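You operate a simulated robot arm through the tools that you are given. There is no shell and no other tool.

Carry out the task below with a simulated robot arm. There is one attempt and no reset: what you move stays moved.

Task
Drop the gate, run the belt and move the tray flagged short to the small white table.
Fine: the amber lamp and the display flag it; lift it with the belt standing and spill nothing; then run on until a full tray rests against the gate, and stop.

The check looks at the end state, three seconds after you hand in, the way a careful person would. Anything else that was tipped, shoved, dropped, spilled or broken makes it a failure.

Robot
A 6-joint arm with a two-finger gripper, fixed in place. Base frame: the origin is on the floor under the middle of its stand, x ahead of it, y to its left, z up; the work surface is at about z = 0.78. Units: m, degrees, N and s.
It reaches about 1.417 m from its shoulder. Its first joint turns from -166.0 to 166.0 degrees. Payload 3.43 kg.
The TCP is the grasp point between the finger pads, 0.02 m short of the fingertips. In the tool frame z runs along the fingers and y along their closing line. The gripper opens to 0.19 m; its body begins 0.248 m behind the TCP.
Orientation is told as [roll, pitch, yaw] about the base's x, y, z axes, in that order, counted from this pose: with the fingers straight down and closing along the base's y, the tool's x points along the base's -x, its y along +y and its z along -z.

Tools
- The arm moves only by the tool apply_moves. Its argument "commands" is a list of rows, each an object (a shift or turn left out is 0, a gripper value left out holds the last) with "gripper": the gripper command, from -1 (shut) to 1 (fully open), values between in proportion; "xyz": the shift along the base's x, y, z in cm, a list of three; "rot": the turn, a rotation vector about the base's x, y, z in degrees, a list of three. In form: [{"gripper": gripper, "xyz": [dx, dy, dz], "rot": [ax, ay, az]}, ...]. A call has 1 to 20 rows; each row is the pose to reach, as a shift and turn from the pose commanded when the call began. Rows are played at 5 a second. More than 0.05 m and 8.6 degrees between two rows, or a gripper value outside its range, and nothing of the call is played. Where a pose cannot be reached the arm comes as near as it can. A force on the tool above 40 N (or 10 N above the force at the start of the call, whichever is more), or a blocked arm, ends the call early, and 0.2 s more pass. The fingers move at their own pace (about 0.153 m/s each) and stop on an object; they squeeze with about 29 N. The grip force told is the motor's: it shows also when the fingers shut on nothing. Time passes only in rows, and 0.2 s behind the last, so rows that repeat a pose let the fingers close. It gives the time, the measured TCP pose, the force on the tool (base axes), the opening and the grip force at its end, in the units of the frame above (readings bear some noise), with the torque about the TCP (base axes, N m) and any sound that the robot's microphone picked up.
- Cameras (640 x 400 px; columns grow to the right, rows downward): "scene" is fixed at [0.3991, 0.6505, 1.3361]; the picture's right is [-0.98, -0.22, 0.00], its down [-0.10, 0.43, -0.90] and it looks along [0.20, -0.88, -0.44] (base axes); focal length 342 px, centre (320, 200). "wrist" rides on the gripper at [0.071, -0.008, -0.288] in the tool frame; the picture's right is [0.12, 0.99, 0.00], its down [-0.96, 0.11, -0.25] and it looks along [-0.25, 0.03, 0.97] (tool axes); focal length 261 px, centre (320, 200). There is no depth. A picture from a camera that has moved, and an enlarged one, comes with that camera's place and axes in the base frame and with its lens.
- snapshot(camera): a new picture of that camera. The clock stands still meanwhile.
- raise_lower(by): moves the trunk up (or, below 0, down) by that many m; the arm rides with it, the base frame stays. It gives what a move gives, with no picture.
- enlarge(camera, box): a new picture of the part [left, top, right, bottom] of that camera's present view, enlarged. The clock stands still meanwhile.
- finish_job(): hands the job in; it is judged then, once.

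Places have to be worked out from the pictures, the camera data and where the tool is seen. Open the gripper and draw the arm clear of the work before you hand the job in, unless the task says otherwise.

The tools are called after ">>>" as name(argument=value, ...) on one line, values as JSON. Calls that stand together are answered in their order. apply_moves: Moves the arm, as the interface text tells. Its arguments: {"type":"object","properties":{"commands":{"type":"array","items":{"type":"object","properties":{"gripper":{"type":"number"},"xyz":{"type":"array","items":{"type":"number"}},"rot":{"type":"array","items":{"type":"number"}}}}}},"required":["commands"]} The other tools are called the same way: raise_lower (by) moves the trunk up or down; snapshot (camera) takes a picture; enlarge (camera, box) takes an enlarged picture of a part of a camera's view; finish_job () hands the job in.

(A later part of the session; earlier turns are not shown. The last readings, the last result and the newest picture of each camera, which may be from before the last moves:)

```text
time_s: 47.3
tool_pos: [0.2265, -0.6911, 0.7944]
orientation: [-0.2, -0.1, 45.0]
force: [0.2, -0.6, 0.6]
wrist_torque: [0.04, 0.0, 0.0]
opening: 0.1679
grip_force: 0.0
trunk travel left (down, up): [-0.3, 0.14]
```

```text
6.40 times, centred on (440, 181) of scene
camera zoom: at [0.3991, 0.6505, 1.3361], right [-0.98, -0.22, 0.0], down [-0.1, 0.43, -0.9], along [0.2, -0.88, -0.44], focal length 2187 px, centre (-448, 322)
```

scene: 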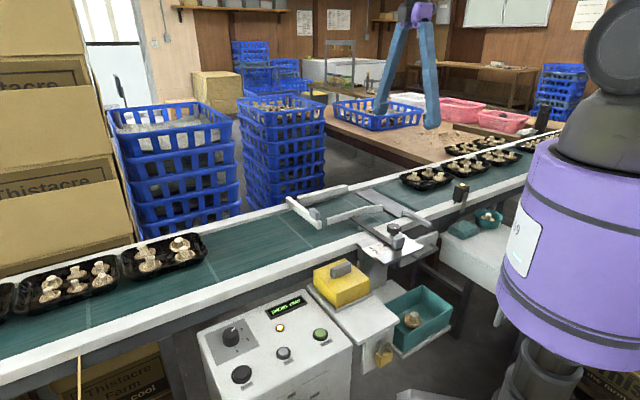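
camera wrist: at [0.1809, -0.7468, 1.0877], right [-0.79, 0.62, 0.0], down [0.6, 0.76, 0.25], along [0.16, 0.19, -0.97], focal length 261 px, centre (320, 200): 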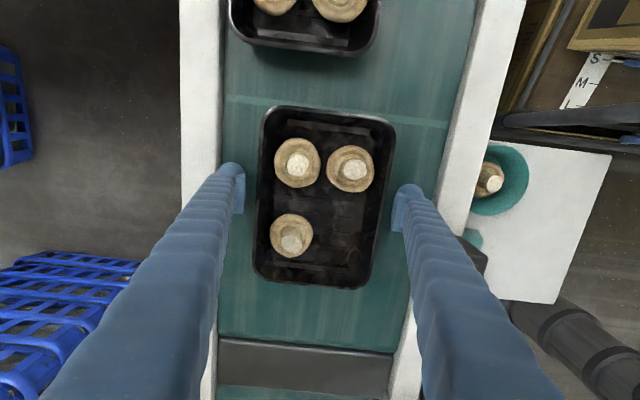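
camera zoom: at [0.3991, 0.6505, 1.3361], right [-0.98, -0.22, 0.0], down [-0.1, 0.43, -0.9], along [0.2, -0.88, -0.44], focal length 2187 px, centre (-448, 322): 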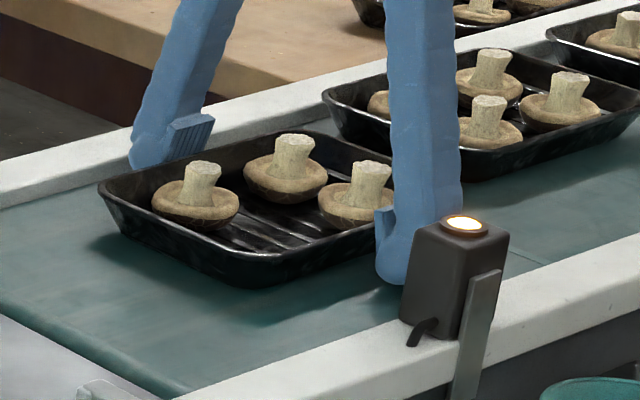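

Still free. One small step deeper, then close with the rim around the middle of the pads.

>>> apply_moves(commands=[{"xyz": [0, 0, -0.2]}, {"xyz": [0, 0, -0.4]}, {"xyz": [0, 0, -0.4], "gripper": -1}, {"xyz": [0, 0, -0.4], "gripper": -1}, {"xyz": [0, 0, -0.4], "gripper": -1}, {"xyz": [0, 0, -0.4], "gripper": -1}])

>>> snapshot(camera="wrist")

>>> enlarge(camera="scene", box=[390, 150, 490, 212])

```text
time_s: 48.0
tool_pos: [0.2228, -0.6893, 0.7939]
orientation: [0.0, -0.1, 45.1]
force: [-8.4, 3.0, 20.0]
wrist_torque: [0.45, 0.61, 0.0]
opening: 0.1406
grip_force: 29.2
trunk travel left (down, up): [-0.3, 0.14]
stopped in row 3: the force on the tool passed its limit at 53 N (the readings are from after the stop); the commanded pose is now the measured one
```

```text
taken
camera wrist: at [0.1785, -0.7455, 1.0814], right [-0.79, 0.62, 0.0], down [0.6, 0.76, 0.25], along [0.15, 0.2, -0.97], focal length 261 px, centre (320, 200)
```

wrist: 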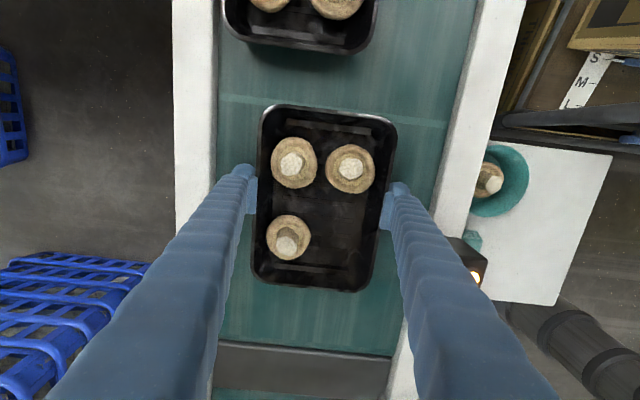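

```text
6.40 times, centred on (440, 181) of scene
camera zoom: at [0.3991, 0.6505, 1.3361], right [-0.98, -0.22, 0.0], down [-0.1, 0.43, -0.9], along [0.2, -0.88, -0.44], focal length 2187 px, centre (-448, 322)
```

zoom: 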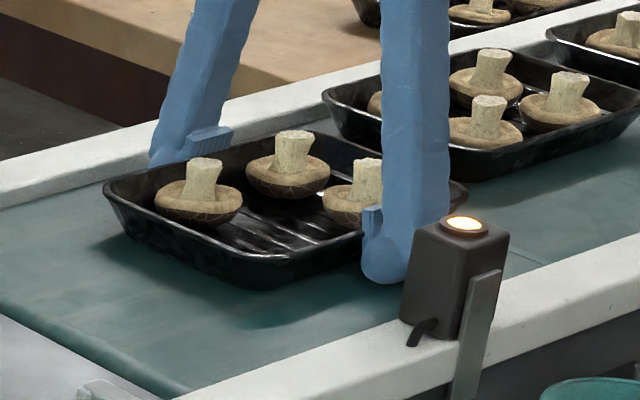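

The fingers touched the belt (≈0.771) and closed at 0.1406 m, i.e. now on the flat pads. I lift very slowly by 1 cm and check.

>>> apply_moves(commands=[{"xyz": [0, 0, 0.2], "gripper": -1}, {"xyz": [0, 0, 0.4], "gripper": -1}, {"xyz": [0, 0, 0.7], "gripper": -1}, {"xyz": [0, 0, 1.0], "gripper": -1}, {"xyz": [0, 0, 1.3], "gripper": -1}])

>>> snapshot(camera="wrist")

>>> enlarge(camera="scene", box=[390, 150, 490, 212])

```text
time_s: 49.2
tool_pos: [0.2238, -0.6893, 0.8039]
orientation: [0.2, -0.2, 45.2]
force: [0.0, -0.3, -1.1]
wrist_torque: [0.04, 0.03, -0.02]
opening: 0.1359
grip_force: 29.4
trunk travel left (down, up): [-0.3, 0.14]
```

```text
taken
camera wrist: at [0.1795, -0.7462, 1.0924], right [-0.79, 0.62, 0.0], down [0.6, 0.76, 0.25], along [0.15, 0.2, -0.97], focal length 261 px, centre (320, 200)
```

wrist: 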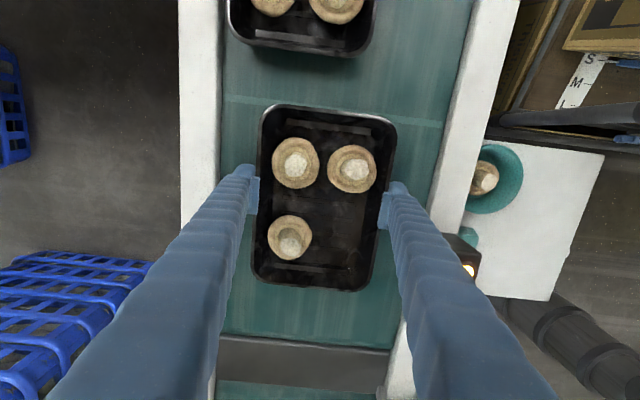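

```text
6.40 times, centred on (440, 181) of scene
camera zoom: at [0.3991, 0.6505, 1.3361], right [-0.98, -0.22, 0.0], down [-0.1, 0.43, -0.9], along [0.2, -0.88, -0.44], focal length 2187 px, centre (-448, 322)
```

zoom: 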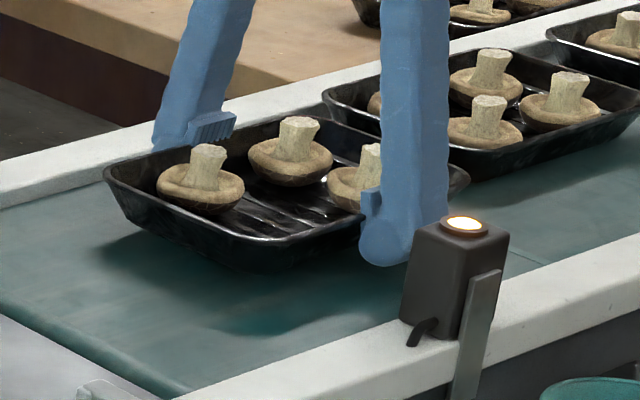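

The tray is now off the belt (~1 cm), level, weight ≈1.1 N felt. I keep lifting slowly.

>>> apply_moves(commands=[{"xyz": [0, 0, 0.5], "gripper": -1}, {"xyz": [0, 0, 1.0], "gripper": -1}, {"xyz": [0, 0, 1.6], "gripper": -1}, {"xyz": [0, 0, 2.2], "gripper": -1}, {"xyz": [0, 0, 2.8], "gripper": -1}])

>>> snapshot(camera="wrist")

>>> enlarge(camera="scene", box=[390, 140, 490, 212])

```text
time_s: 50.5
tool_pos: [0.2233, -0.6871, 0.8322]
orientation: [0.1, -0.1, 45.1]
force: [0.7, 0.6, -0.6]
wrist_torque: [0.0, -0.02, -0.02]
opening: 0.1358
grip_force: 28.6
trunk travel left (down, up): [-0.3, 0.14]
```

```text
taken
camera wrist: at [0.179, -0.746, 1.1202], right [-0.79, 0.62, 0.0], down [0.6, 0.76, 0.25], along [0.15, 0.2, -0.97], focal length 261 px, centre (320, 200)
```

wrist: 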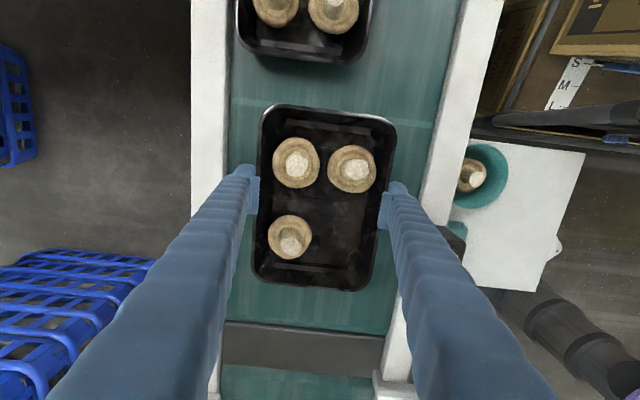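

```text
5.56 times, centred on (440, 176) of scene
camera zoom: at [0.3991, 0.6505, 1.3361], right [-0.98, -0.22, 0.0], down [-0.1, 0.43, -0.9], along [0.2, -0.88, -0.44], focal length 1898 px, centre (-347, 333)
```

zoom: 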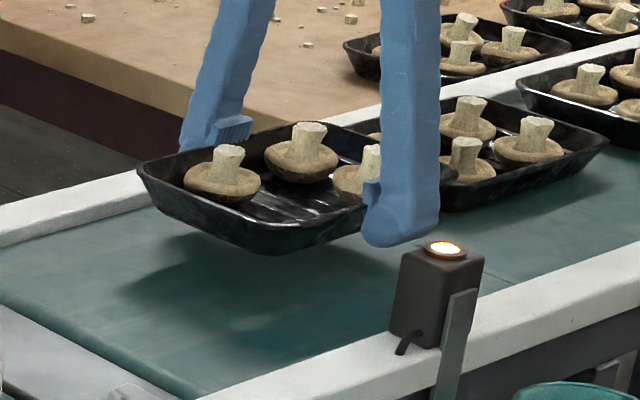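

Held firmly and level. I raise further to clear the eye, at moderate speed.

>>> apply_moves(commands=[{"xyz": [0, 0, 0.8]}, {"xyz": [0, 0, 2.2]}, {"xyz": [0, 0, 4]}, {"xyz": [0, 0, 6]}, {"xyz": [0, 0, 8]}, {"xyz": [0, 0, 10]}, {"xyz": [0, 0, 11.5]}, {"xyz": [0, 0, 12.5]}, {"xyz": [0, 0, 13]}, {"xyz": [0, 0, 13]}])

>>> snapshot(camera="wrist")

>>> snapshot(camera="scene")

```text
time_s: 52.6
tool_pos: [0.2248, -0.6893, 0.9615]
orientation: [0.1, -0.2, 45.1]
force: [0.2, -0.1, -1.6]
wrist_torque: [0.02, 0.01, -0.03]
opening: 0.1355
grip_force: 28.9
trunk travel left (down, up): [-0.3, 0.14]
```

```text
taken
camera wrist: at [0.1796, -0.746, 1.2505], right [-0.79, 0.62, 0.0], down [0.6, 0.76, 0.25], along [0.15, 0.2, -0.97], focal length 261 px, centre (320, 200)
```

wrist: 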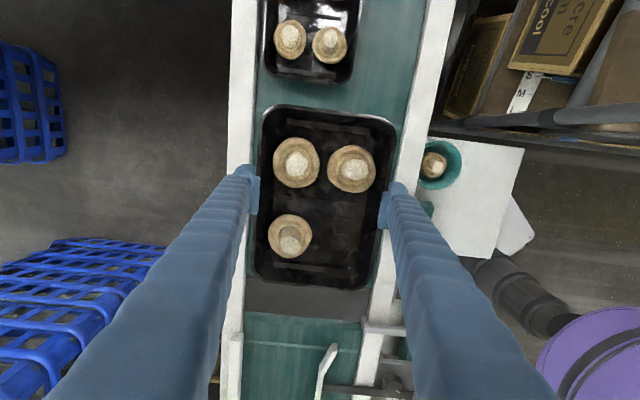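

```text
taken
```

scene: 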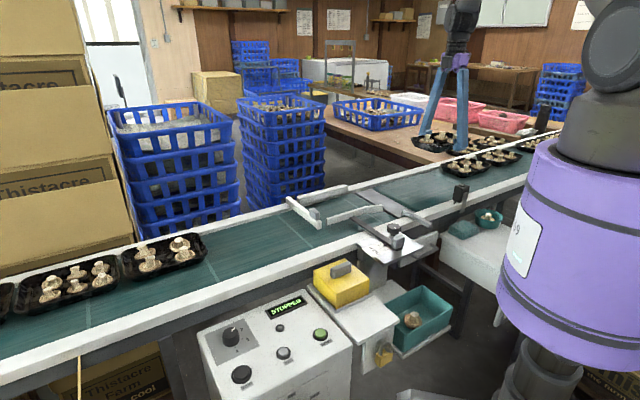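

Display reads STOPPED, the tray hangs level with all three mushrooms. Before moving over, I zoom on the table to refine its position and the bowl/cloth.

>>> enlarge(camera="wrist", box=[400, 120, 560, 270])

>>> enlarge(camera="scene", box=[410, 190, 530, 290])

```text
2.67 times, centred on (480, 195) of wrist
camera zoom: at [0.1796, -0.746, 1.2505], right [-0.79, 0.62, 0.0], down [0.6, 0.76, 0.25], along [0.15, 0.2, -0.97], focal length 695 px, centre (-107, 213)
```

zoom: 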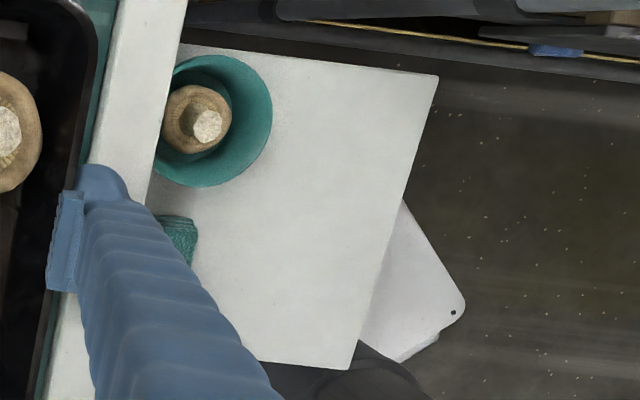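

```text
4.00 times, centred on (470, 240) of scene
camera zoom: at [0.3991, 0.6505, 1.3361], right [-0.98, -0.22, 0.0], down [-0.1, 0.43, -0.9], along [0.2, -0.88, -0.44], focal length 1367 px, centre (-280, 40)
```

zoom: 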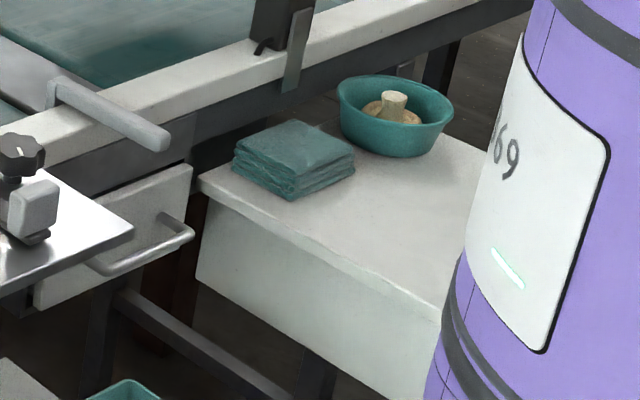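

Placement: tray center n≈-0.288, s≈-0.30 keeps the rim clear of bowl (n<-0.377) and cloth (n<-0.391) with the tray base fully on the table, i.e. TCP (-0.009,-0.416). I carry it there smoothly at this height.

>>> apply_moves(commands=[{"xyz": [-0.47, 0.55, 0]}, {"xyz": [-1.4, 1.64, 0]}, {"xyz": [-2.8, 3.28, 0]}, {"xyz": [-4.43, 5.2, 0]}, {"xyz": [-6.07, 7.11, 0]}, {"xyz": [-7.7, 9.03, 0]}, {"xyz": [-9.33, 10.94, 0]}, {"xyz": [-10.97, 12.86, 0]}, {"xyz": [-12.6, 14.77, 0]}, {"xyz": [-14.23, 16.69, 0]}, {"xyz": [-15.86, 18.6, 0]}, {"xyz": [-17.5, 20.52, 0]}, {"xyz": [-18.9, 22.16, 0]}, {"xyz": [-20.3, 23.8, 0]}, {"xyz": [-21.46, 25.17, 0]}, {"xyz": [-22.4, 26.27, 0]}, {"xyz": [-23.1, 27.09, 0]}, {"xyz": [-23.33, 27.36, 0]}, {"xyz": [-23.33, 27.36, 0]}])

>>> snapshot(camera="wrist")

>>> snapshot(camera="scene")

```text
time_s: 56.6
tool_pos: [-0.0101, -0.4159, 0.9628]
orientation: [0.1, -0.2, 45.2]
force: [-0.3, 0.2, -0.4]
wrist_torque: [0.02, -0.04, 0.0]
opening: 0.1342
grip_force: 28.5
trunk travel left (down, up): [-0.3, 0.14]
```

```text
taken
camera wrist: at [-0.0546, -0.4728, 1.2502], right [-0.79, 0.62, 0.0], down [0.6, 0.76, 0.25], along [0.15, 0.2, -0.97], focal length 261 px, centre (320, 200)
```

wrist: 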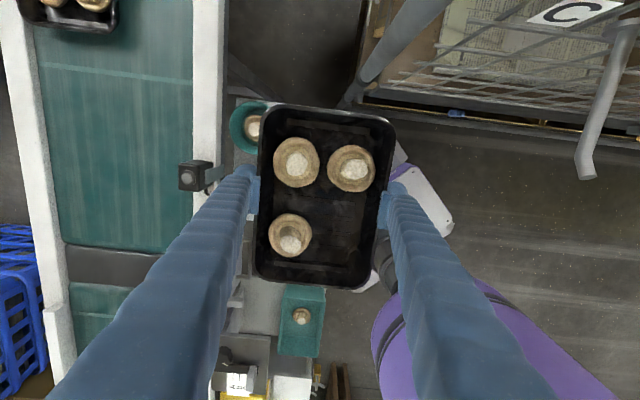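

```text
taken
```

scene: 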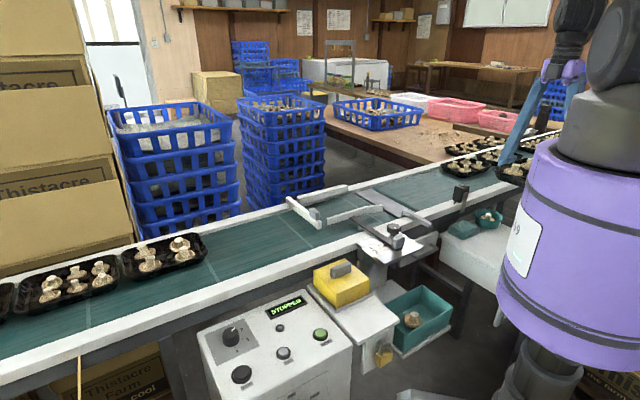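

The tray is over its spot; the opening crept slightly (0.1342), so I lower without delay to about 3 cm above the table.

>>> apply_moves(commands=[{"xyz": [0, 0, -1.2]}, {"xyz": [0, 0, -3.4]}, {"xyz": [0, 0, -6.4]}, {"xyz": [0, 0, -9.8]}, {"xyz": [0, 0, -13.2]}, {"xyz": [0, 0, -16.4]}, {"xyz": [0, 0, -19.2]}, {"xyz": [0, 0, -21.2]}, {"xyz": [0, 0, -22.2]}])

>>> snapshot(camera="wrist")

>>> enlarge(camera="scene", box=[410, 150, 530, 290])

```text
time_s: 58.6
tool_pos: [-0.0106, -0.4178, 0.7403]
orientation: [0.1, -0.3, 45.1]
force: [0.2, 0.8, -1.5]
wrist_torque: [-0.01, 0.01, 0.02]
opening: 0.1339
grip_force: 28.2
trunk travel left (down, up): [-0.3, 0.14]
```

```text
taken
camera wrist: at [-0.0545, -0.473, 1.0277], right [-0.79, 0.62, 0.0], down [0.6, 0.76, 0.25], along [0.15, 0.2, -0.97], focal length 261 px, centre (320, 200)
```

wrist: 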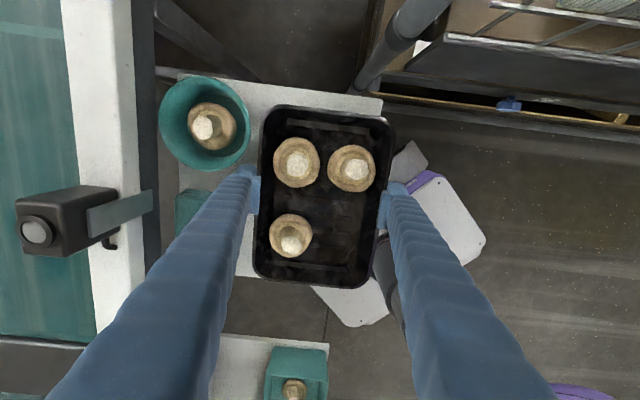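

```text
2.86 times, centred on (470, 220) of scene
camera zoom: at [0.3991, 0.6505, 1.3361], right [-0.98, -0.22, 0.0], down [-0.1, 0.43, -0.9], along [0.2, -0.88, -0.44], focal length 976 px, centre (-109, 143)
```

zoom: 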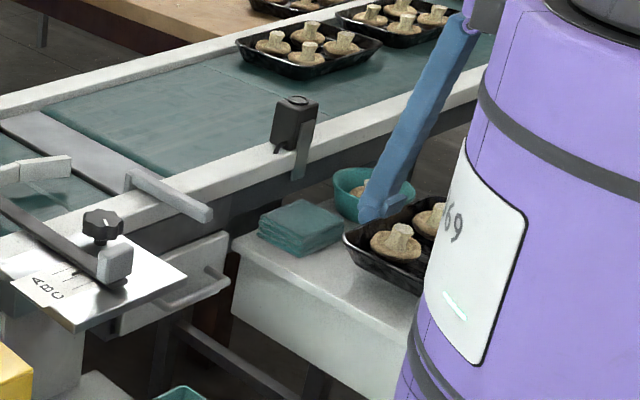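

The tray hovers ~2 cm above the table, with ~1.2 cm to the bowl and the finger between bowl and cloth. I lower the last bit in small steps to feel the contact.

>>> apply_moves(commands=[{"xyz": [0, 0, -0.7]}, {"xyz": [0, 0, -1.2]}, {"xyz": [0, 0, -1.6]}, {"xyz": [0, 0, -2.0]}])

>>> enlarge(camera="scene", box=[440, 190, 530, 270])

>>> snapshot(camera="wrist")

```text
time_s: 59.6
tool_pos: [-0.0102, -0.4146, 0.7218]
orientation: [0.2, -0.2, 45.1]
force: [-0.2, 0.3, 0.7]
wrist_torque: [0.04, -0.15, 0.0]
opening: 0.1337
grip_force: 29.9
trunk travel left (down, up): [-0.3, 0.14]
```

```text
5.00 times, centred on (485, 230) of scene
camera zoom: at [0.3991, 0.6505, 1.3361], right [-0.98, -0.22, 0.0], down [-0.1, 0.43, -0.9], along [0.2, -0.88, -0.44], focal length 1708 px, centre (-505, 50)
```

zoom: 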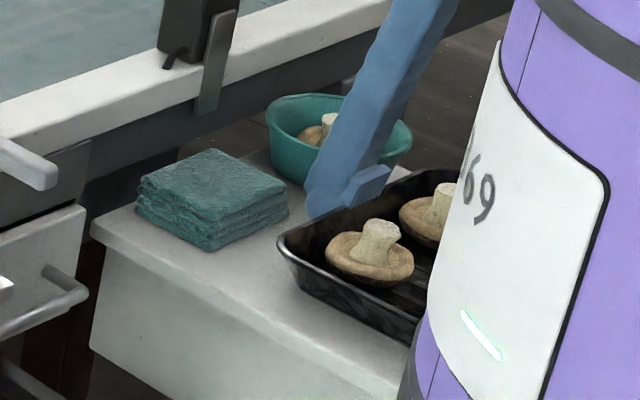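

```text
taken
camera wrist: at [-0.0543, -0.4725, 1.0082], right [-0.79, 0.62, 0.0], down [0.6, 0.76, 0.25], along [0.15, 0.2, -0.97], focal length 261 px, centre (320, 200)
```

wrist: 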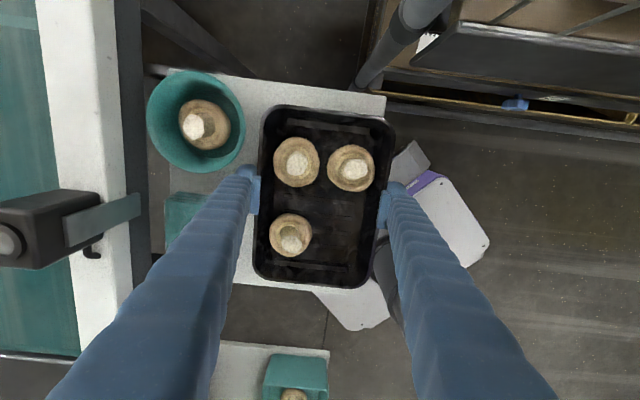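

The weight is no longer felt (force z +0.7), so the tray is about touching. I go down another few mm to confirm.

>>> apply_moves(commands=[{"xyz": [0, 0, -0.2]}, {"xyz": [0, 0, -0.4]}])

>>> enlarge(camera="scene", box=[440, 190, 530, 270])

```text
time_s: 60.2
tool_pos: [-0.0102, -0.4161, 0.7184]
orientation: [0.0, -0.1, 45.1]
force: [-1.0, -0.3, 34.4]
wrist_torque: [-0.36, 0.44, 0.01]
opening: 0.1352
grip_force: 29.1
trunk travel left (down, up): [-0.3, 0.14]
```

```text
5.00 times, centred on (485, 230) of scene
camera zoom: at [0.3991, 0.6505, 1.3361], right [-0.98, -0.22, 0.0], down [-0.1, 0.43, -0.9], along [0.2, -0.88, -0.44], focal length 1708 px, centre (-505, 50)
```

zoom: 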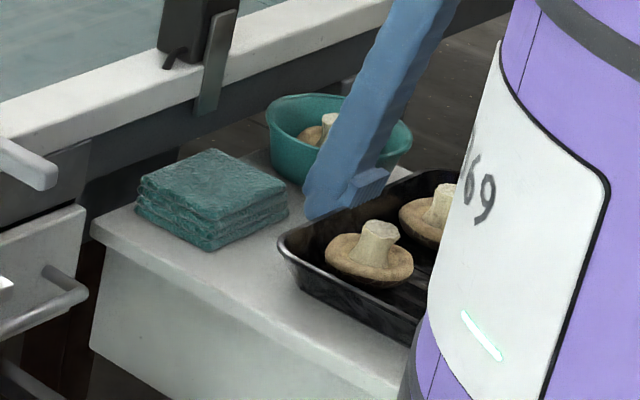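

Firm contact (34 N): the tray stands on the table. I unload slightly, open just ~7 mm per side, and check.

>>> apply_moves(commands=[{"xyz": [0, 0, 0.3]}, {"xyz": [0, 0, 0.3]}, {"xyz": [0, 0, 0.3], "gripper": 0.5}, {"xyz": [0, 0, 0.3], "gripper": 0.55}, {"xyz": [0, 0, 0.3], "gripper": 0.58}])

>>> enlarge(camera="scene", box=[440, 190, 530, 270])

>>> snapshot(camera="wrist")

```text
time_s: 61.5
tool_pos: [-0.0107, -0.415, 0.7194]
orientation: [0.1, -0.2, 45.1]
force: [-0.1, 0.6, 0.0]
wrist_torque: [0.01, -0.01, -0.01]
opening: 0.1502
grip_force: 0.1
trunk travel left (down, up): [-0.3, 0.14]
```

```text
5.00 times, centred on (485, 230) of scene
camera zoom: at [0.3991, 0.6505, 1.3361], right [-0.98, -0.22, 0.0], down [-0.1, 0.43, -0.9], along [0.2, -0.88, -0.44], focal length 1708 px, centre (-505, 50)
```

zoom: 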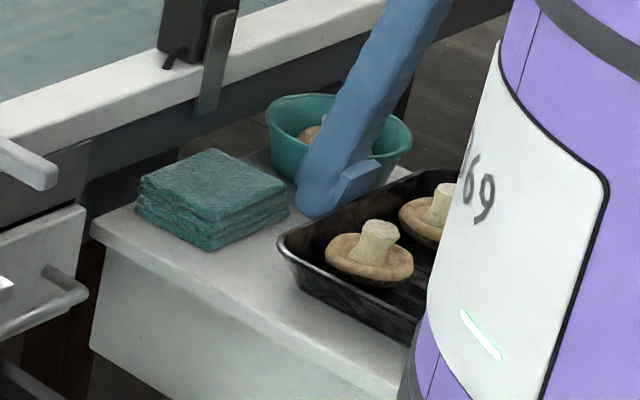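

```text
taken
camera wrist: at [-0.0543, -0.4727, 1.0072], right [-0.79, 0.62, 0.0], down [0.6, 0.76, 0.25], along [0.15, 0.2, -0.97], focal length 261 px, centre (320, 200)
```

wrist: 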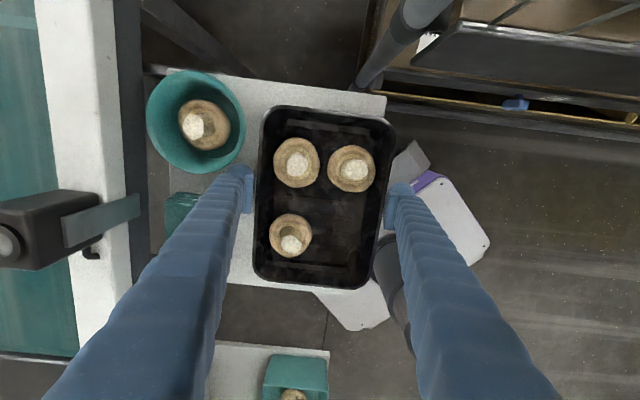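

Released; the tray stands level on the table with its three mushrooms, clear of bowl and cloth. I lift the fingers straight up.

>>> apply_moves(commands=[{"xyz": [0, 0, 0.8]}, {"xyz": [0, 0, 1.8]}, {"xyz": [0, 0, 3.5]}, {"xyz": [0, 0, 6]}, {"xyz": [0, 0, 9]}, {"xyz": [0, 0, 13]}, {"xyz": [0, 0, 17]}, {"xyz": [0, 0, 21]}, {"xyz": [0, 0, 25]}, {"xyz": [0, 0, 29]}])

>>> snapshot(camera="wrist")

>>> snapshot(camera="scene")

```text
time_s: 63.6
tool_pos: [-0.0101, -0.4141, 1.0097]
orientation: [0.1, -0.2, 45.1]
force: [-0.3, 0.0, 0.1]
wrist_torque: [-0.03, 0.03, 0.0]
opening: 0.1502
grip_force: 0.0
trunk travel left (down, up): [-0.3, 0.14]
```

```text
taken
camera wrist: at [-0.0541, -0.4717, 1.2974], right [-0.79, 0.62, 0.0], down [0.6, 0.76, 0.25], along [0.15, 0.2, -0.97], focal length 261 px, centre (320, 200)
```

wrist: 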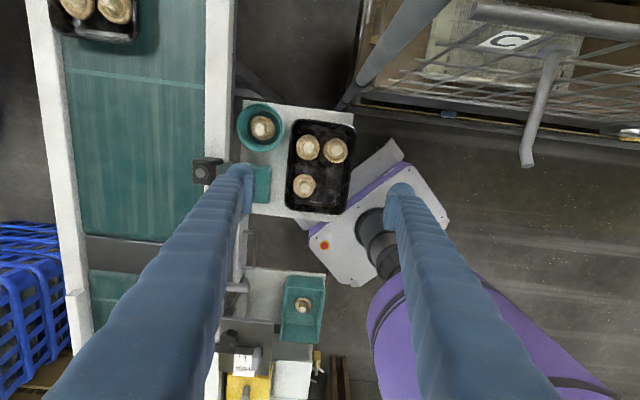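

```text
taken
```

scene: 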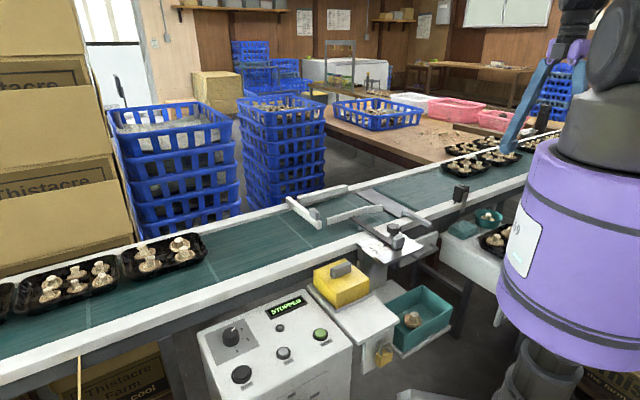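

Let me zoom in to verify the tray's footing on the table.

>>> enlarge(camera="wrist", box=[220, 80, 380, 230])

>>> enlarge(camera="scene", box=[420, 130, 560, 270])

```text
2.67 times, centred on (300, 155) of wrist
camera zoom: at [-0.0541, -0.4717, 1.2974], right [-0.79, 0.62, 0.0], down [0.6, 0.76, 0.25], along [0.15, 0.2, -0.97], focal length 695 px, centre (373, 320)
```

zoom: 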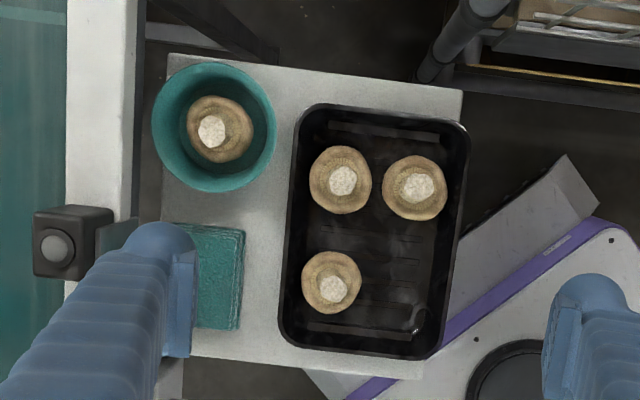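

```text
2.86 times, centred on (490, 200) of scene
camera zoom: at [0.3991, 0.6505, 1.3361], right [-0.98, -0.22, 0.0], down [-0.1, 0.43, -0.9], along [0.2, -0.88, -0.44], focal length 976 px, centre (-166, 200)
```

zoom: 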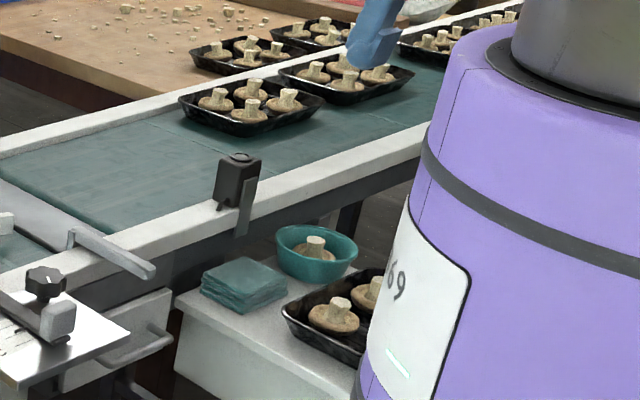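

The tray stands securely on the table (base inside the edge), bowl and cloth untouched. Now I swing the arm outward and around toward the START button, closing the gripper on the way.

>>> apply_moves(commands=[{"xyz": [4.33, -1.43, 0.67]}, {"xyz": [8.67, -2.87, 1.33]}, {"xyz": [13, -4.3, 2]}, {"xyz": [17.3, -5.7, 2.7]}, {"xyz": [21.7, -7.2, 3.3]}, {"xyz": [26, -8.6, 4]}, {"xyz": [29.1, -5.5, 4]}, {"xyz": [32.25, -2.35, 4], "gripper": -1}, {"xyz": [35.4, 0.8, 4], "gripper": -1}, {"xyz": [38.5, 3.9, 4], "gripper": -1}, {"xyz": [41.6, 7, 4], "gripper": -1}, {"xyz": [44.75, 10.15, 4], "gripper": -1}, {"xyz": [47.9, 13.3, 4], "gripper": -1}, {"xyz": [51, 16.4, 4], "gripper": -1}, {"xyz": [51, 16.4, 4], "gripper": -1}])

>>> snapshot(camera="wrist")

>>> snapshot(camera="scene")

```text
time_s: 66.8
tool_pos: [0.5004, -0.2522, 1.0492]
orientation: [0.1, -0.2, 45.0]
force: [-0.6, 0.6, 0.6]
wrist_torque: [-0.05, -0.01, 0.02]
opening: 0.0001
grip_force: 28.7
trunk travel left (down, up): [-0.3, 0.14]
```

```text
taken
camera wrist: at [0.4556, -0.3089, 1.3375], right [-0.79, 0.62, 0.0], down [0.6, 0.76, 0.25], along [0.15, 0.2, -0.97], focal length 261 px, centre (320, 200)
```

wrist: 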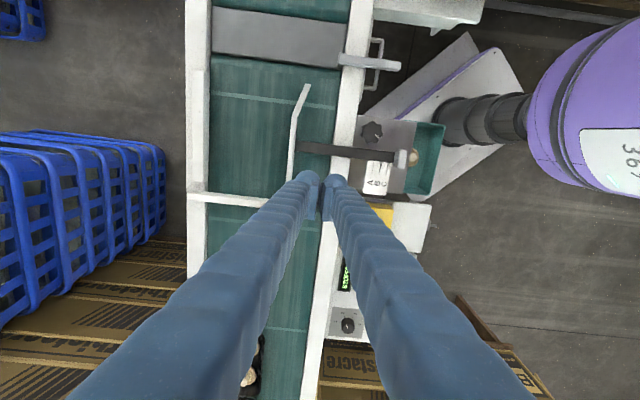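

```text
taken
```

scene: 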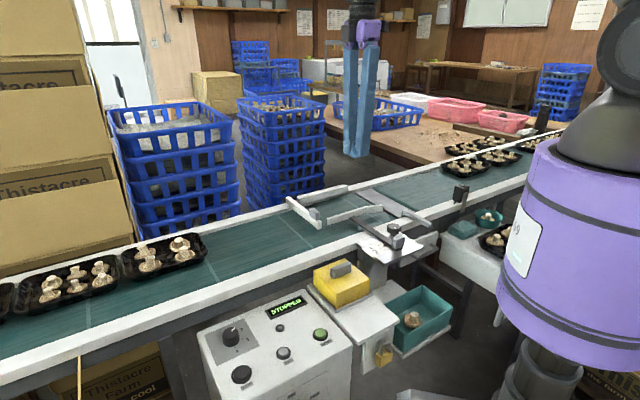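

Display STOPPED, next trays waiting with 4 mushrooms. I go to the hover position over START as before.

>>> apply_moves(commands=[{"xyz": [0.35, 4.93, -0.7]}, {"xyz": [0.7, 9.86, -1.4]}, {"xyz": [1.05, 14.8, -2.1]}, {"xyz": [1.4, 19.7, -2.8]}, {"xyz": [1.75, 24.65, -3.5]}, {"xyz": [2.1, 29.6, -4.2]}, {"xyz": [2.48, 34.4, -4.9]}, {"xyz": [2.48, 34.4, -9.5]}, {"xyz": [2.48, 34.4, -14]}, {"xyz": [2.48, 34.4, -18.5]}, {"xyz": [2.48, 34.4, -23]}, {"xyz": [2.48, 34.4, -27.4]}, {"xyz": [2.48, 34.4, -27.4]}])

>>> enlarge(camera="scene", box=[180, 260, 400, 400])

>>> enlarge(camera="scene", box=[400, 100, 560, 210])

```text
refused: row 5 steps farther than a row can; nothing moved
```

```text
2.86 times, centred on (290, 330) of scene
camera zoom: at [0.3991, 0.6505, 1.3361], right [-0.98, -0.22, 0.0], down [-0.1, 0.43, -0.9], along [0.2, -0.88, -0.44], focal length 976 px, centre (406, -171)
```

zoom: 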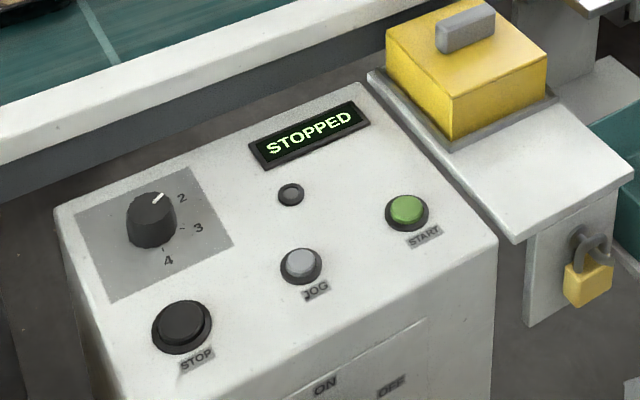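

```text
3.64 times, centred on (480, 155) of scene
camera zoom: at [0.3991, 0.6505, 1.3361], right [-0.98, -0.22, 0.0], down [-0.1, 0.43, -0.9], along [0.2, -0.88, -0.44], focal length 1243 px, centre (-262, 364)
```

zoom: 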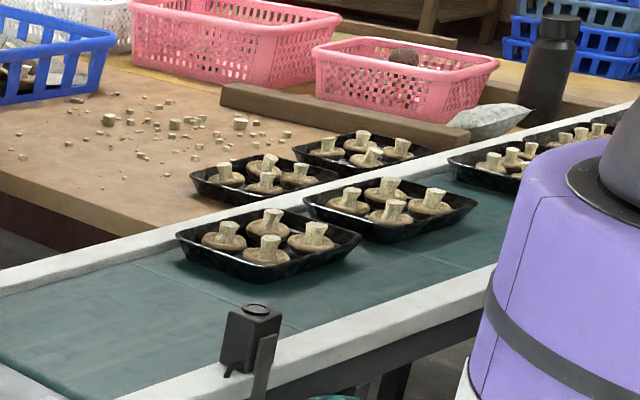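

The step was slightly too long; I resend with shorter rows. The next two trays on the belt show 4 mushrooms each.

>>> apply_moves(commands=[{"xyz": [0.3, 4.3, -0.6]}, {"xyz": [0.6, 8.6, -1.2]}, {"xyz": [0.9, 12.9, -1.8]}, {"xyz": [1.2, 17.2, -2.4]}, {"xyz": [1.5, 21.5, -3]}, {"xyz": [1.8, 25.8, -3.6]}, {"xyz": [2.1, 30.1, -4.2]}, {"xyz": [2.48, 34.4, -4.9]}, {"xyz": [2.48, 34.4, -9.5]}, {"xyz": [2.48, 34.4, -14]}, {"xyz": [2.48, 34.4, -18.5]}, {"xyz": [2.48, 34.4, -23]}, {"xyz": [2.48, 34.4, -27.4]}, {"xyz": [2.48, 34.4, -27.4]}])

>>> enlarge(camera="scene", box=[180, 260, 400, 400])

```text
time_s: 69.8
tool_pos: [0.5247, 0.0933, 0.7755]
orientation: [0.1, -0.2, 44.9]
force: [-0.3, -0.2, 1.0]
wrist_torque: [-0.02, 0.01, 0.02]
opening: 0.0
grip_force: 28.4
trunk travel left (down, up): [-0.3, 0.14]
```

```text
2.86 times, centred on (290, 330) of scene
camera zoom: at [0.3991, 0.6505, 1.3361], right [-0.98, -0.22, 0.0], down [-0.1, 0.43, -0.9], along [0.2, -0.88, -0.44], focal length 976 px, centre (406, -171)
```

zoom: 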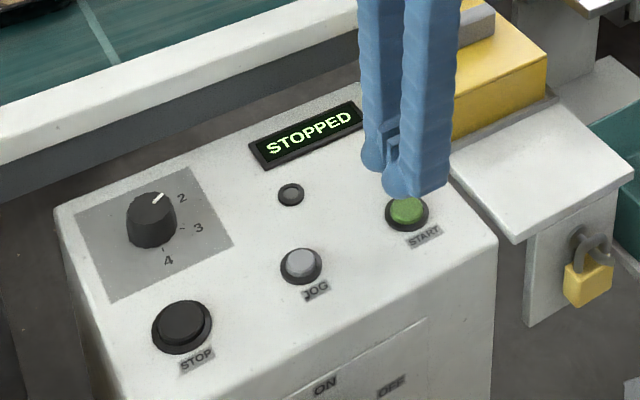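

Same hover position as before. I press START.

>>> apply_moves(commands=[{"xyz": [0, 0, -2.5]}, {"xyz": [0, 0, -4]}, {"xyz": [0, 0, -4.8]}, {"xyz": [0, 0, -2]}])

>>> enlarge(camera="scene", box=[180, 260, 400, 400])

```text
time_s: 70.8
tool_pos: [0.5232, 0.0918, 0.7555]
orientation: [0.1, -0.3, 45.1]
force: [-0.2, -0.5, 0.4]
wrist_torque: [0.0, -0.05, -0.01]
opening: 0.0
grip_force: 34.1
trunk travel left (down, up): [-0.3, 0.14]
heard: click
```

```text
2.86 times, centred on (290, 330) of scene
camera zoom: at [0.3991, 0.6505, 1.3361], right [-0.98, -0.22, 0.0], down [-0.1, 0.43, -0.9], along [0.2, -0.88, -0.44], focal length 976 px, centre (406, -171)
```

zoom: 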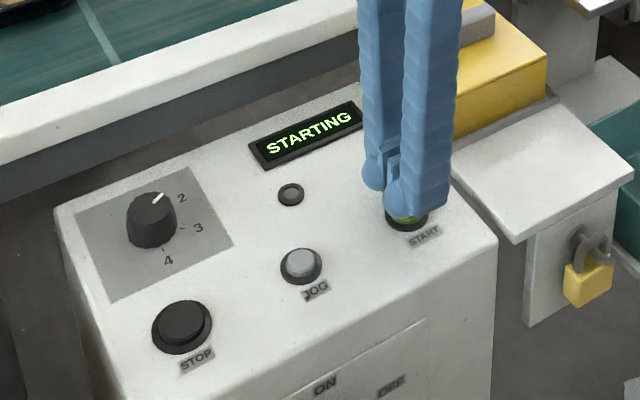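

STARTING again. I move to hover over STOP and wait out the start delay.

>>> apply_moves(commands=[{"xyz": [3.2, 3.4, 1.2]}, {"xyz": [6.5, 6.8, 1.2]}, {"xyz": [9.8, 10.2, 1.2]}, {"xyz": [13.1, 13.6, 0]}, {"xyz": [13.1, 13.6, 0]}, {"xyz": [13.1, 13.6, 0]}, {"xyz": [13.1, 13.6, 0]}])

>>> snapshot(camera="scene")

>>> enlarge(camera="scene", box=[180, 260, 400, 400])

```text
time_s: 72.5
tool_pos: [0.6558, 0.2279, 0.7554]
orientation: [0.1, 0.0, 45.2]
force: [0.8, -0.2, 0.3]
wrist_torque: [-0.02, 0.03, -0.01]
opening: 0.0
grip_force: 34.6
trunk travel left (down, up): [-0.3, 0.14]
```

```text
taken
```

scene: 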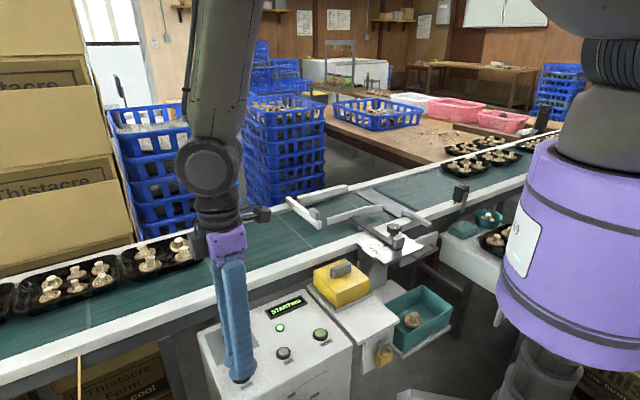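

```text
2.86 times, centred on (290, 330) of scene
camera zoom: at [0.3991, 0.6505, 1.3361], right [-0.98, -0.22, 0.0], down [-0.1, 0.43, -0.9], along [0.2, -0.88, -0.44], focal length 976 px, centre (406, -171)
```

zoom: 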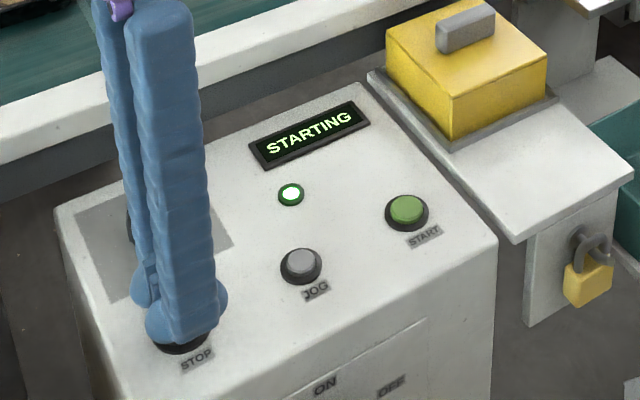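

Start delay continues. I wait and check again.

>>> apply_moves(commands=[{"xyz": [0, 0, 0]}, {"xyz": [0, 0, 0]}, {"xyz": [0, 0, 0]}, {"xyz": [0, 0, 0]}, {"xyz": [0, 0, 0]}, {"xyz": [0, 0, 0]}])

>>> snapshot(camera="scene")

>>> enlarge(camera="scene", box=[270, 130, 520, 270])

```text
time_s: 73.8
tool_pos: [0.6552, 0.228, 0.7555]
orientation: [0.1, -0.1, 45.2]
force: [0.2, -0.3, -1.0]
wrist_torque: [-0.01, 0.02, -0.01]
opening: 0.0
grip_force: 34.3
trunk travel left (down, up): [-0.3, 0.14]
```

```text
taken
```

scene: 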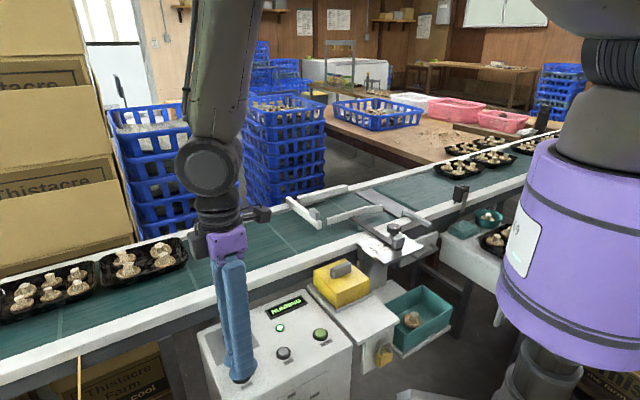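

```text
2.56 times, centred on (395, 200) of scene
camera zoom: at [0.3991, 0.6505, 1.3361], right [-0.98, -0.22, 0.0], down [-0.1, 0.43, -0.9], along [0.2, -0.88, -0.44], focal length 875 px, centre (128, 200)
```

zoom: 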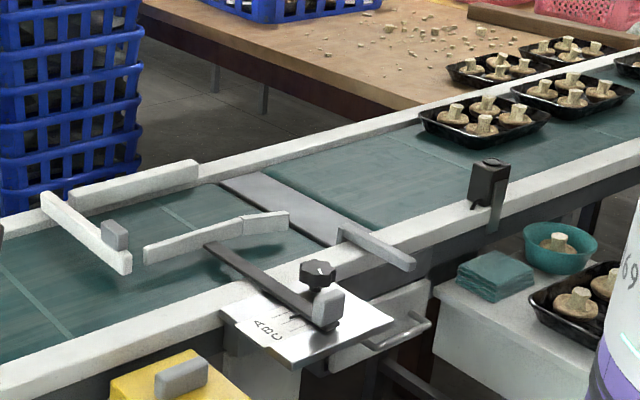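

RUNNING; the next full tray (4 mushrooms) is on its way, about 0.7 m from the gate. I wait in steps.

>>> apply_moves(commands=[{"xyz": [0, 0, 0]}, {"xyz": [0, 0, 0]}, {"xyz": [0, 0, 0]}, {"xyz": [0, 0, 0]}, {"xyz": [0, 0, 0]}, {"xyz": [0, 0, 0]}, {"xyz": [0, 0, 0]}, {"xyz": [0, 0, 0]}])

>>> enlarge(camera="scene", box=[180, 260, 400, 400])

>>> enlarge(camera="scene", box=[270, 130, 520, 270])

```text
time_s: 75.7
tool_pos: [0.6552, 0.2274, 0.756]
orientation: [0.1, -0.2, 45.0]
force: [0.2, 0.2, 0.4]
wrist_torque: [0.02, 0.01, 0.0]
opening: 0.0
grip_force: 34.5
trunk travel left (down, up): [-0.3, 0.14]
```

```text
2.86 times, centred on (290, 330) of scene
camera zoom: at [0.3991, 0.6505, 1.3361], right [-0.98, -0.22, 0.0], down [-0.1, 0.43, -0.9], along [0.2, -0.88, -0.44], focal length 976 px, centre (406, -171)
```

zoom: 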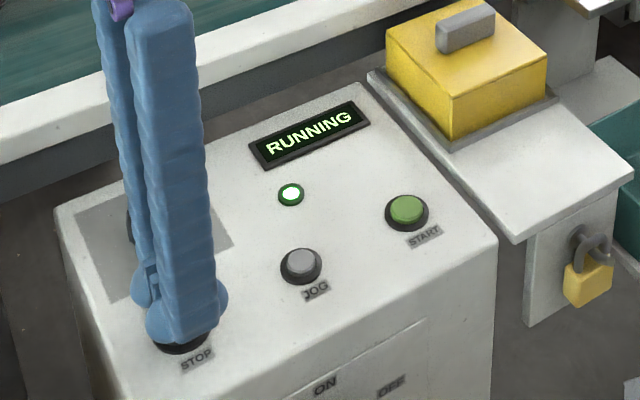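

```text
2.56 times, centred on (395, 200) of scene
camera zoom: at [0.3991, 0.6505, 1.3361], right [-0.98, -0.22, 0.0], down [-0.1, 0.43, -0.9], along [0.2, -0.88, -0.44], focal length 875 px, centre (128, 200)
```

zoom: 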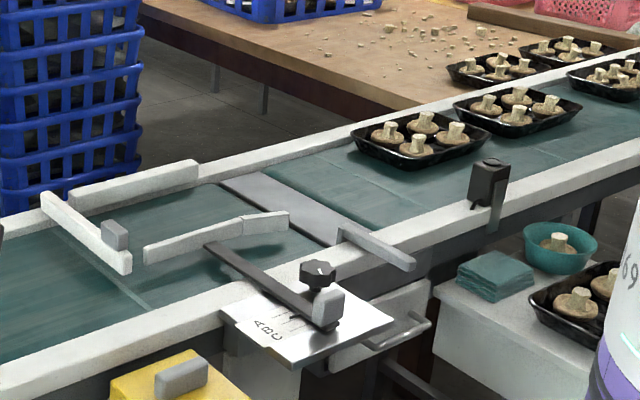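

Not flagged while passing the eye so far; speed ≈0.09 m/s. About 5.5 s more to the gate; I continue.

>>> apply_moves(commands=[{"xyz": [0, 0, 0]}, {"xyz": [0, 0, 0]}, {"xyz": [0, 0, 0]}, {"xyz": [0, 0, 0]}, {"xyz": [0, 0, 0]}, {"xyz": [0, 0, 0]}, {"xyz": [0, 0, 0]}, {"xyz": [0, 0, 0]}, {"xyz": [0, 0, 0]}])

>>> enlarge(camera="scene", box=[180, 260, 400, 400])

>>> enlarge(camera="scene", box=[270, 130, 520, 270])

```text
time_s: 77.7
tool_pos: [0.6547, 0.2274, 0.7556]
orientation: [0.1, -0.2, 45.1]
force: [-0.2, -0.5, -0.1]
wrist_torque: [-0.03, 0.04, 0.0]
opening: 0.0002
grip_force: 34.4
trunk travel left (down, up): [-0.3, 0.14]
```

```text
2.86 times, centred on (290, 330) of scene
camera zoom: at [0.3991, 0.6505, 1.3361], right [-0.98, -0.22, 0.0], down [-0.1, 0.43, -0.9], along [0.2, -0.88, -0.44], focal length 976 px, centre (406, -171)
```

zoom: 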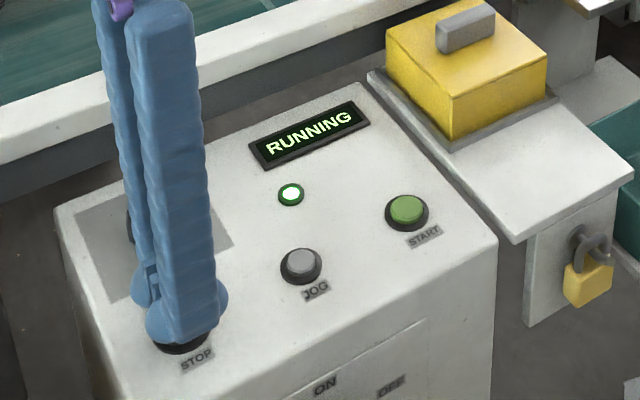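

```text
2.56 times, centred on (395, 200) of scene
camera zoom: at [0.3991, 0.6505, 1.3361], right [-0.98, -0.22, 0.0], down [-0.1, 0.43, -0.9], along [0.2, -0.88, -0.44], focal length 875 px, centre (128, 200)
```

zoom: 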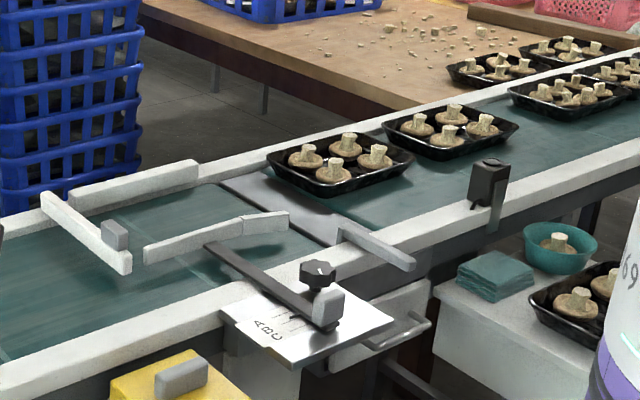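

The full tray is over the plate, unflagged and heading into the lane. About 3.5 s left; I take shorter steps now.

>>> apply_moves(commands=[{"xyz": [0, 0, 0]}, {"xyz": [0, 0, 0]}, {"xyz": [0, 0, 0]}, {"xyz": [0, 0, 0]}, {"xyz": [0, 0, 0]}, {"xyz": [0, 0, 0]}, {"xyz": [0, 0, 0]}])

>>> enlarge(camera="scene", box=[240, 270, 360, 345])

>>> enlarge(camera="scene", box=[270, 130, 520, 270])

```text
time_s: 79.2
tool_pos: [0.6541, 0.2293, 0.7558]
orientation: [0.1, -0.2, 45.1]
force: [-0.6, -0.3, -0.4]
wrist_torque: [-0.01, 0.02, -0.01]
opening: 0.0001
grip_force: 34.8
trunk travel left (down, up): [-0.3, 0.14]
```

```text
5.33 times, centred on (300, 308) of scene
camera zoom: at [0.3991, 0.6505, 1.3361], right [-0.98, -0.22, 0.0], down [-0.1, 0.43, -0.9], along [0.2, -0.88, -0.44], focal length 1822 px, centre (427, -373)
```

zoom: 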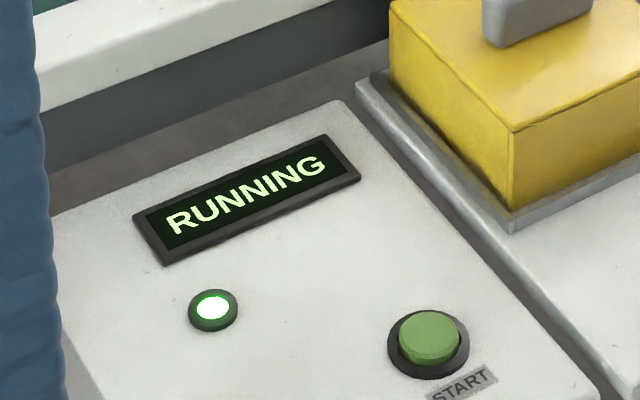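

```text
2.56 times, centred on (395, 200) of scene
camera zoom: at [0.3991, 0.6505, 1.3361], right [-0.98, -0.22, 0.0], down [-0.1, 0.43, -0.9], along [0.2, -0.88, -0.44], focal length 875 px, centre (128, 200)
```

zoom: 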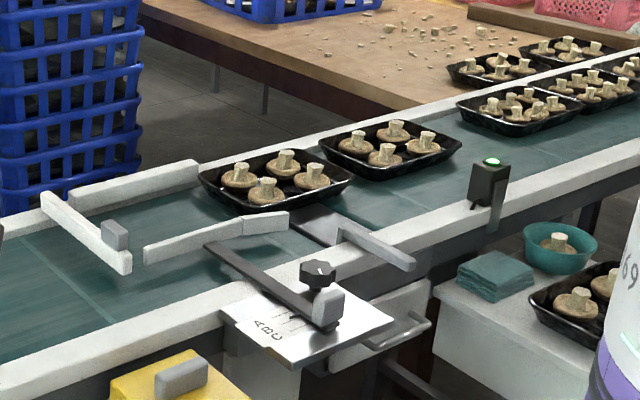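

The tray enters the lane (eye lamp green = full). Next shorter step.

>>> apply_moves(commands=[{"xyz": [0, 0, 0]}, {"xyz": [0, 0, 0]}, {"xyz": [0, 0, 0]}, {"xyz": [0, 0, 0]}])

>>> enlarge(camera="scene", box=[240, 270, 360, 345])

>>> enlarge(camera="scene", box=[270, 130, 470, 250])

```text
time_s: 80.2
tool_pos: [0.6541, 0.2291, 0.7544]
orientation: [0.0, -0.2, 45.0]
force: [-0.1, -0.4, 0.4]
wrist_torque: [0.01, -0.02, -0.01]
opening: 0.0
grip_force: 34.6
trunk travel left (down, up): [-0.3, 0.14]
```

```text
5.33 times, centred on (300, 308) of scene
camera zoom: at [0.3991, 0.6505, 1.3361], right [-0.98, -0.22, 0.0], down [-0.1, 0.43, -0.9], along [0.2, -0.88, -0.44], focal length 1822 px, centre (427, -373)
```

zoom: 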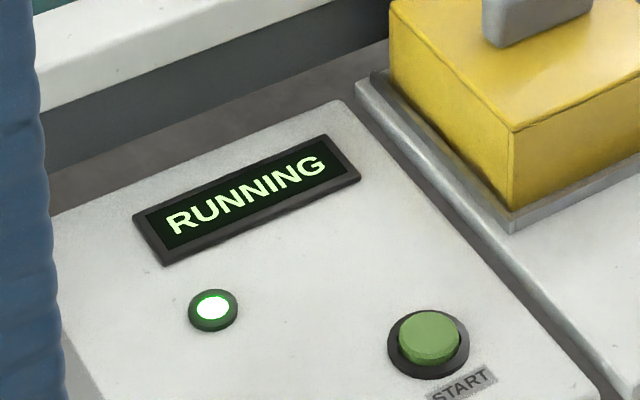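

```text
3.20 times, centred on (370, 190) of scene
camera zoom: at [0.3991, 0.6505, 1.3361], right [-0.98, -0.22, 0.0], down [-0.1, 0.43, -0.9], along [0.2, -0.88, -0.44], focal length 1093 px, centre (160, 232)
```

zoom: 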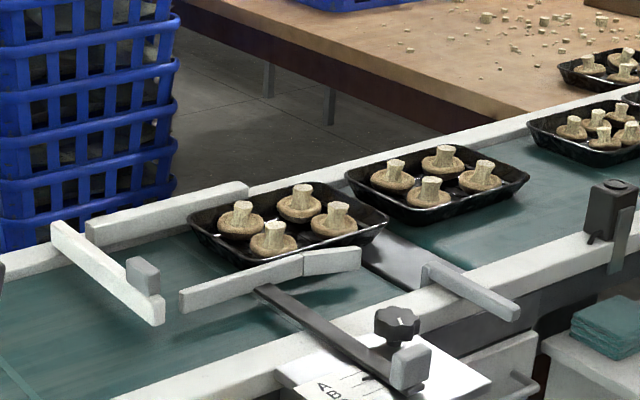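

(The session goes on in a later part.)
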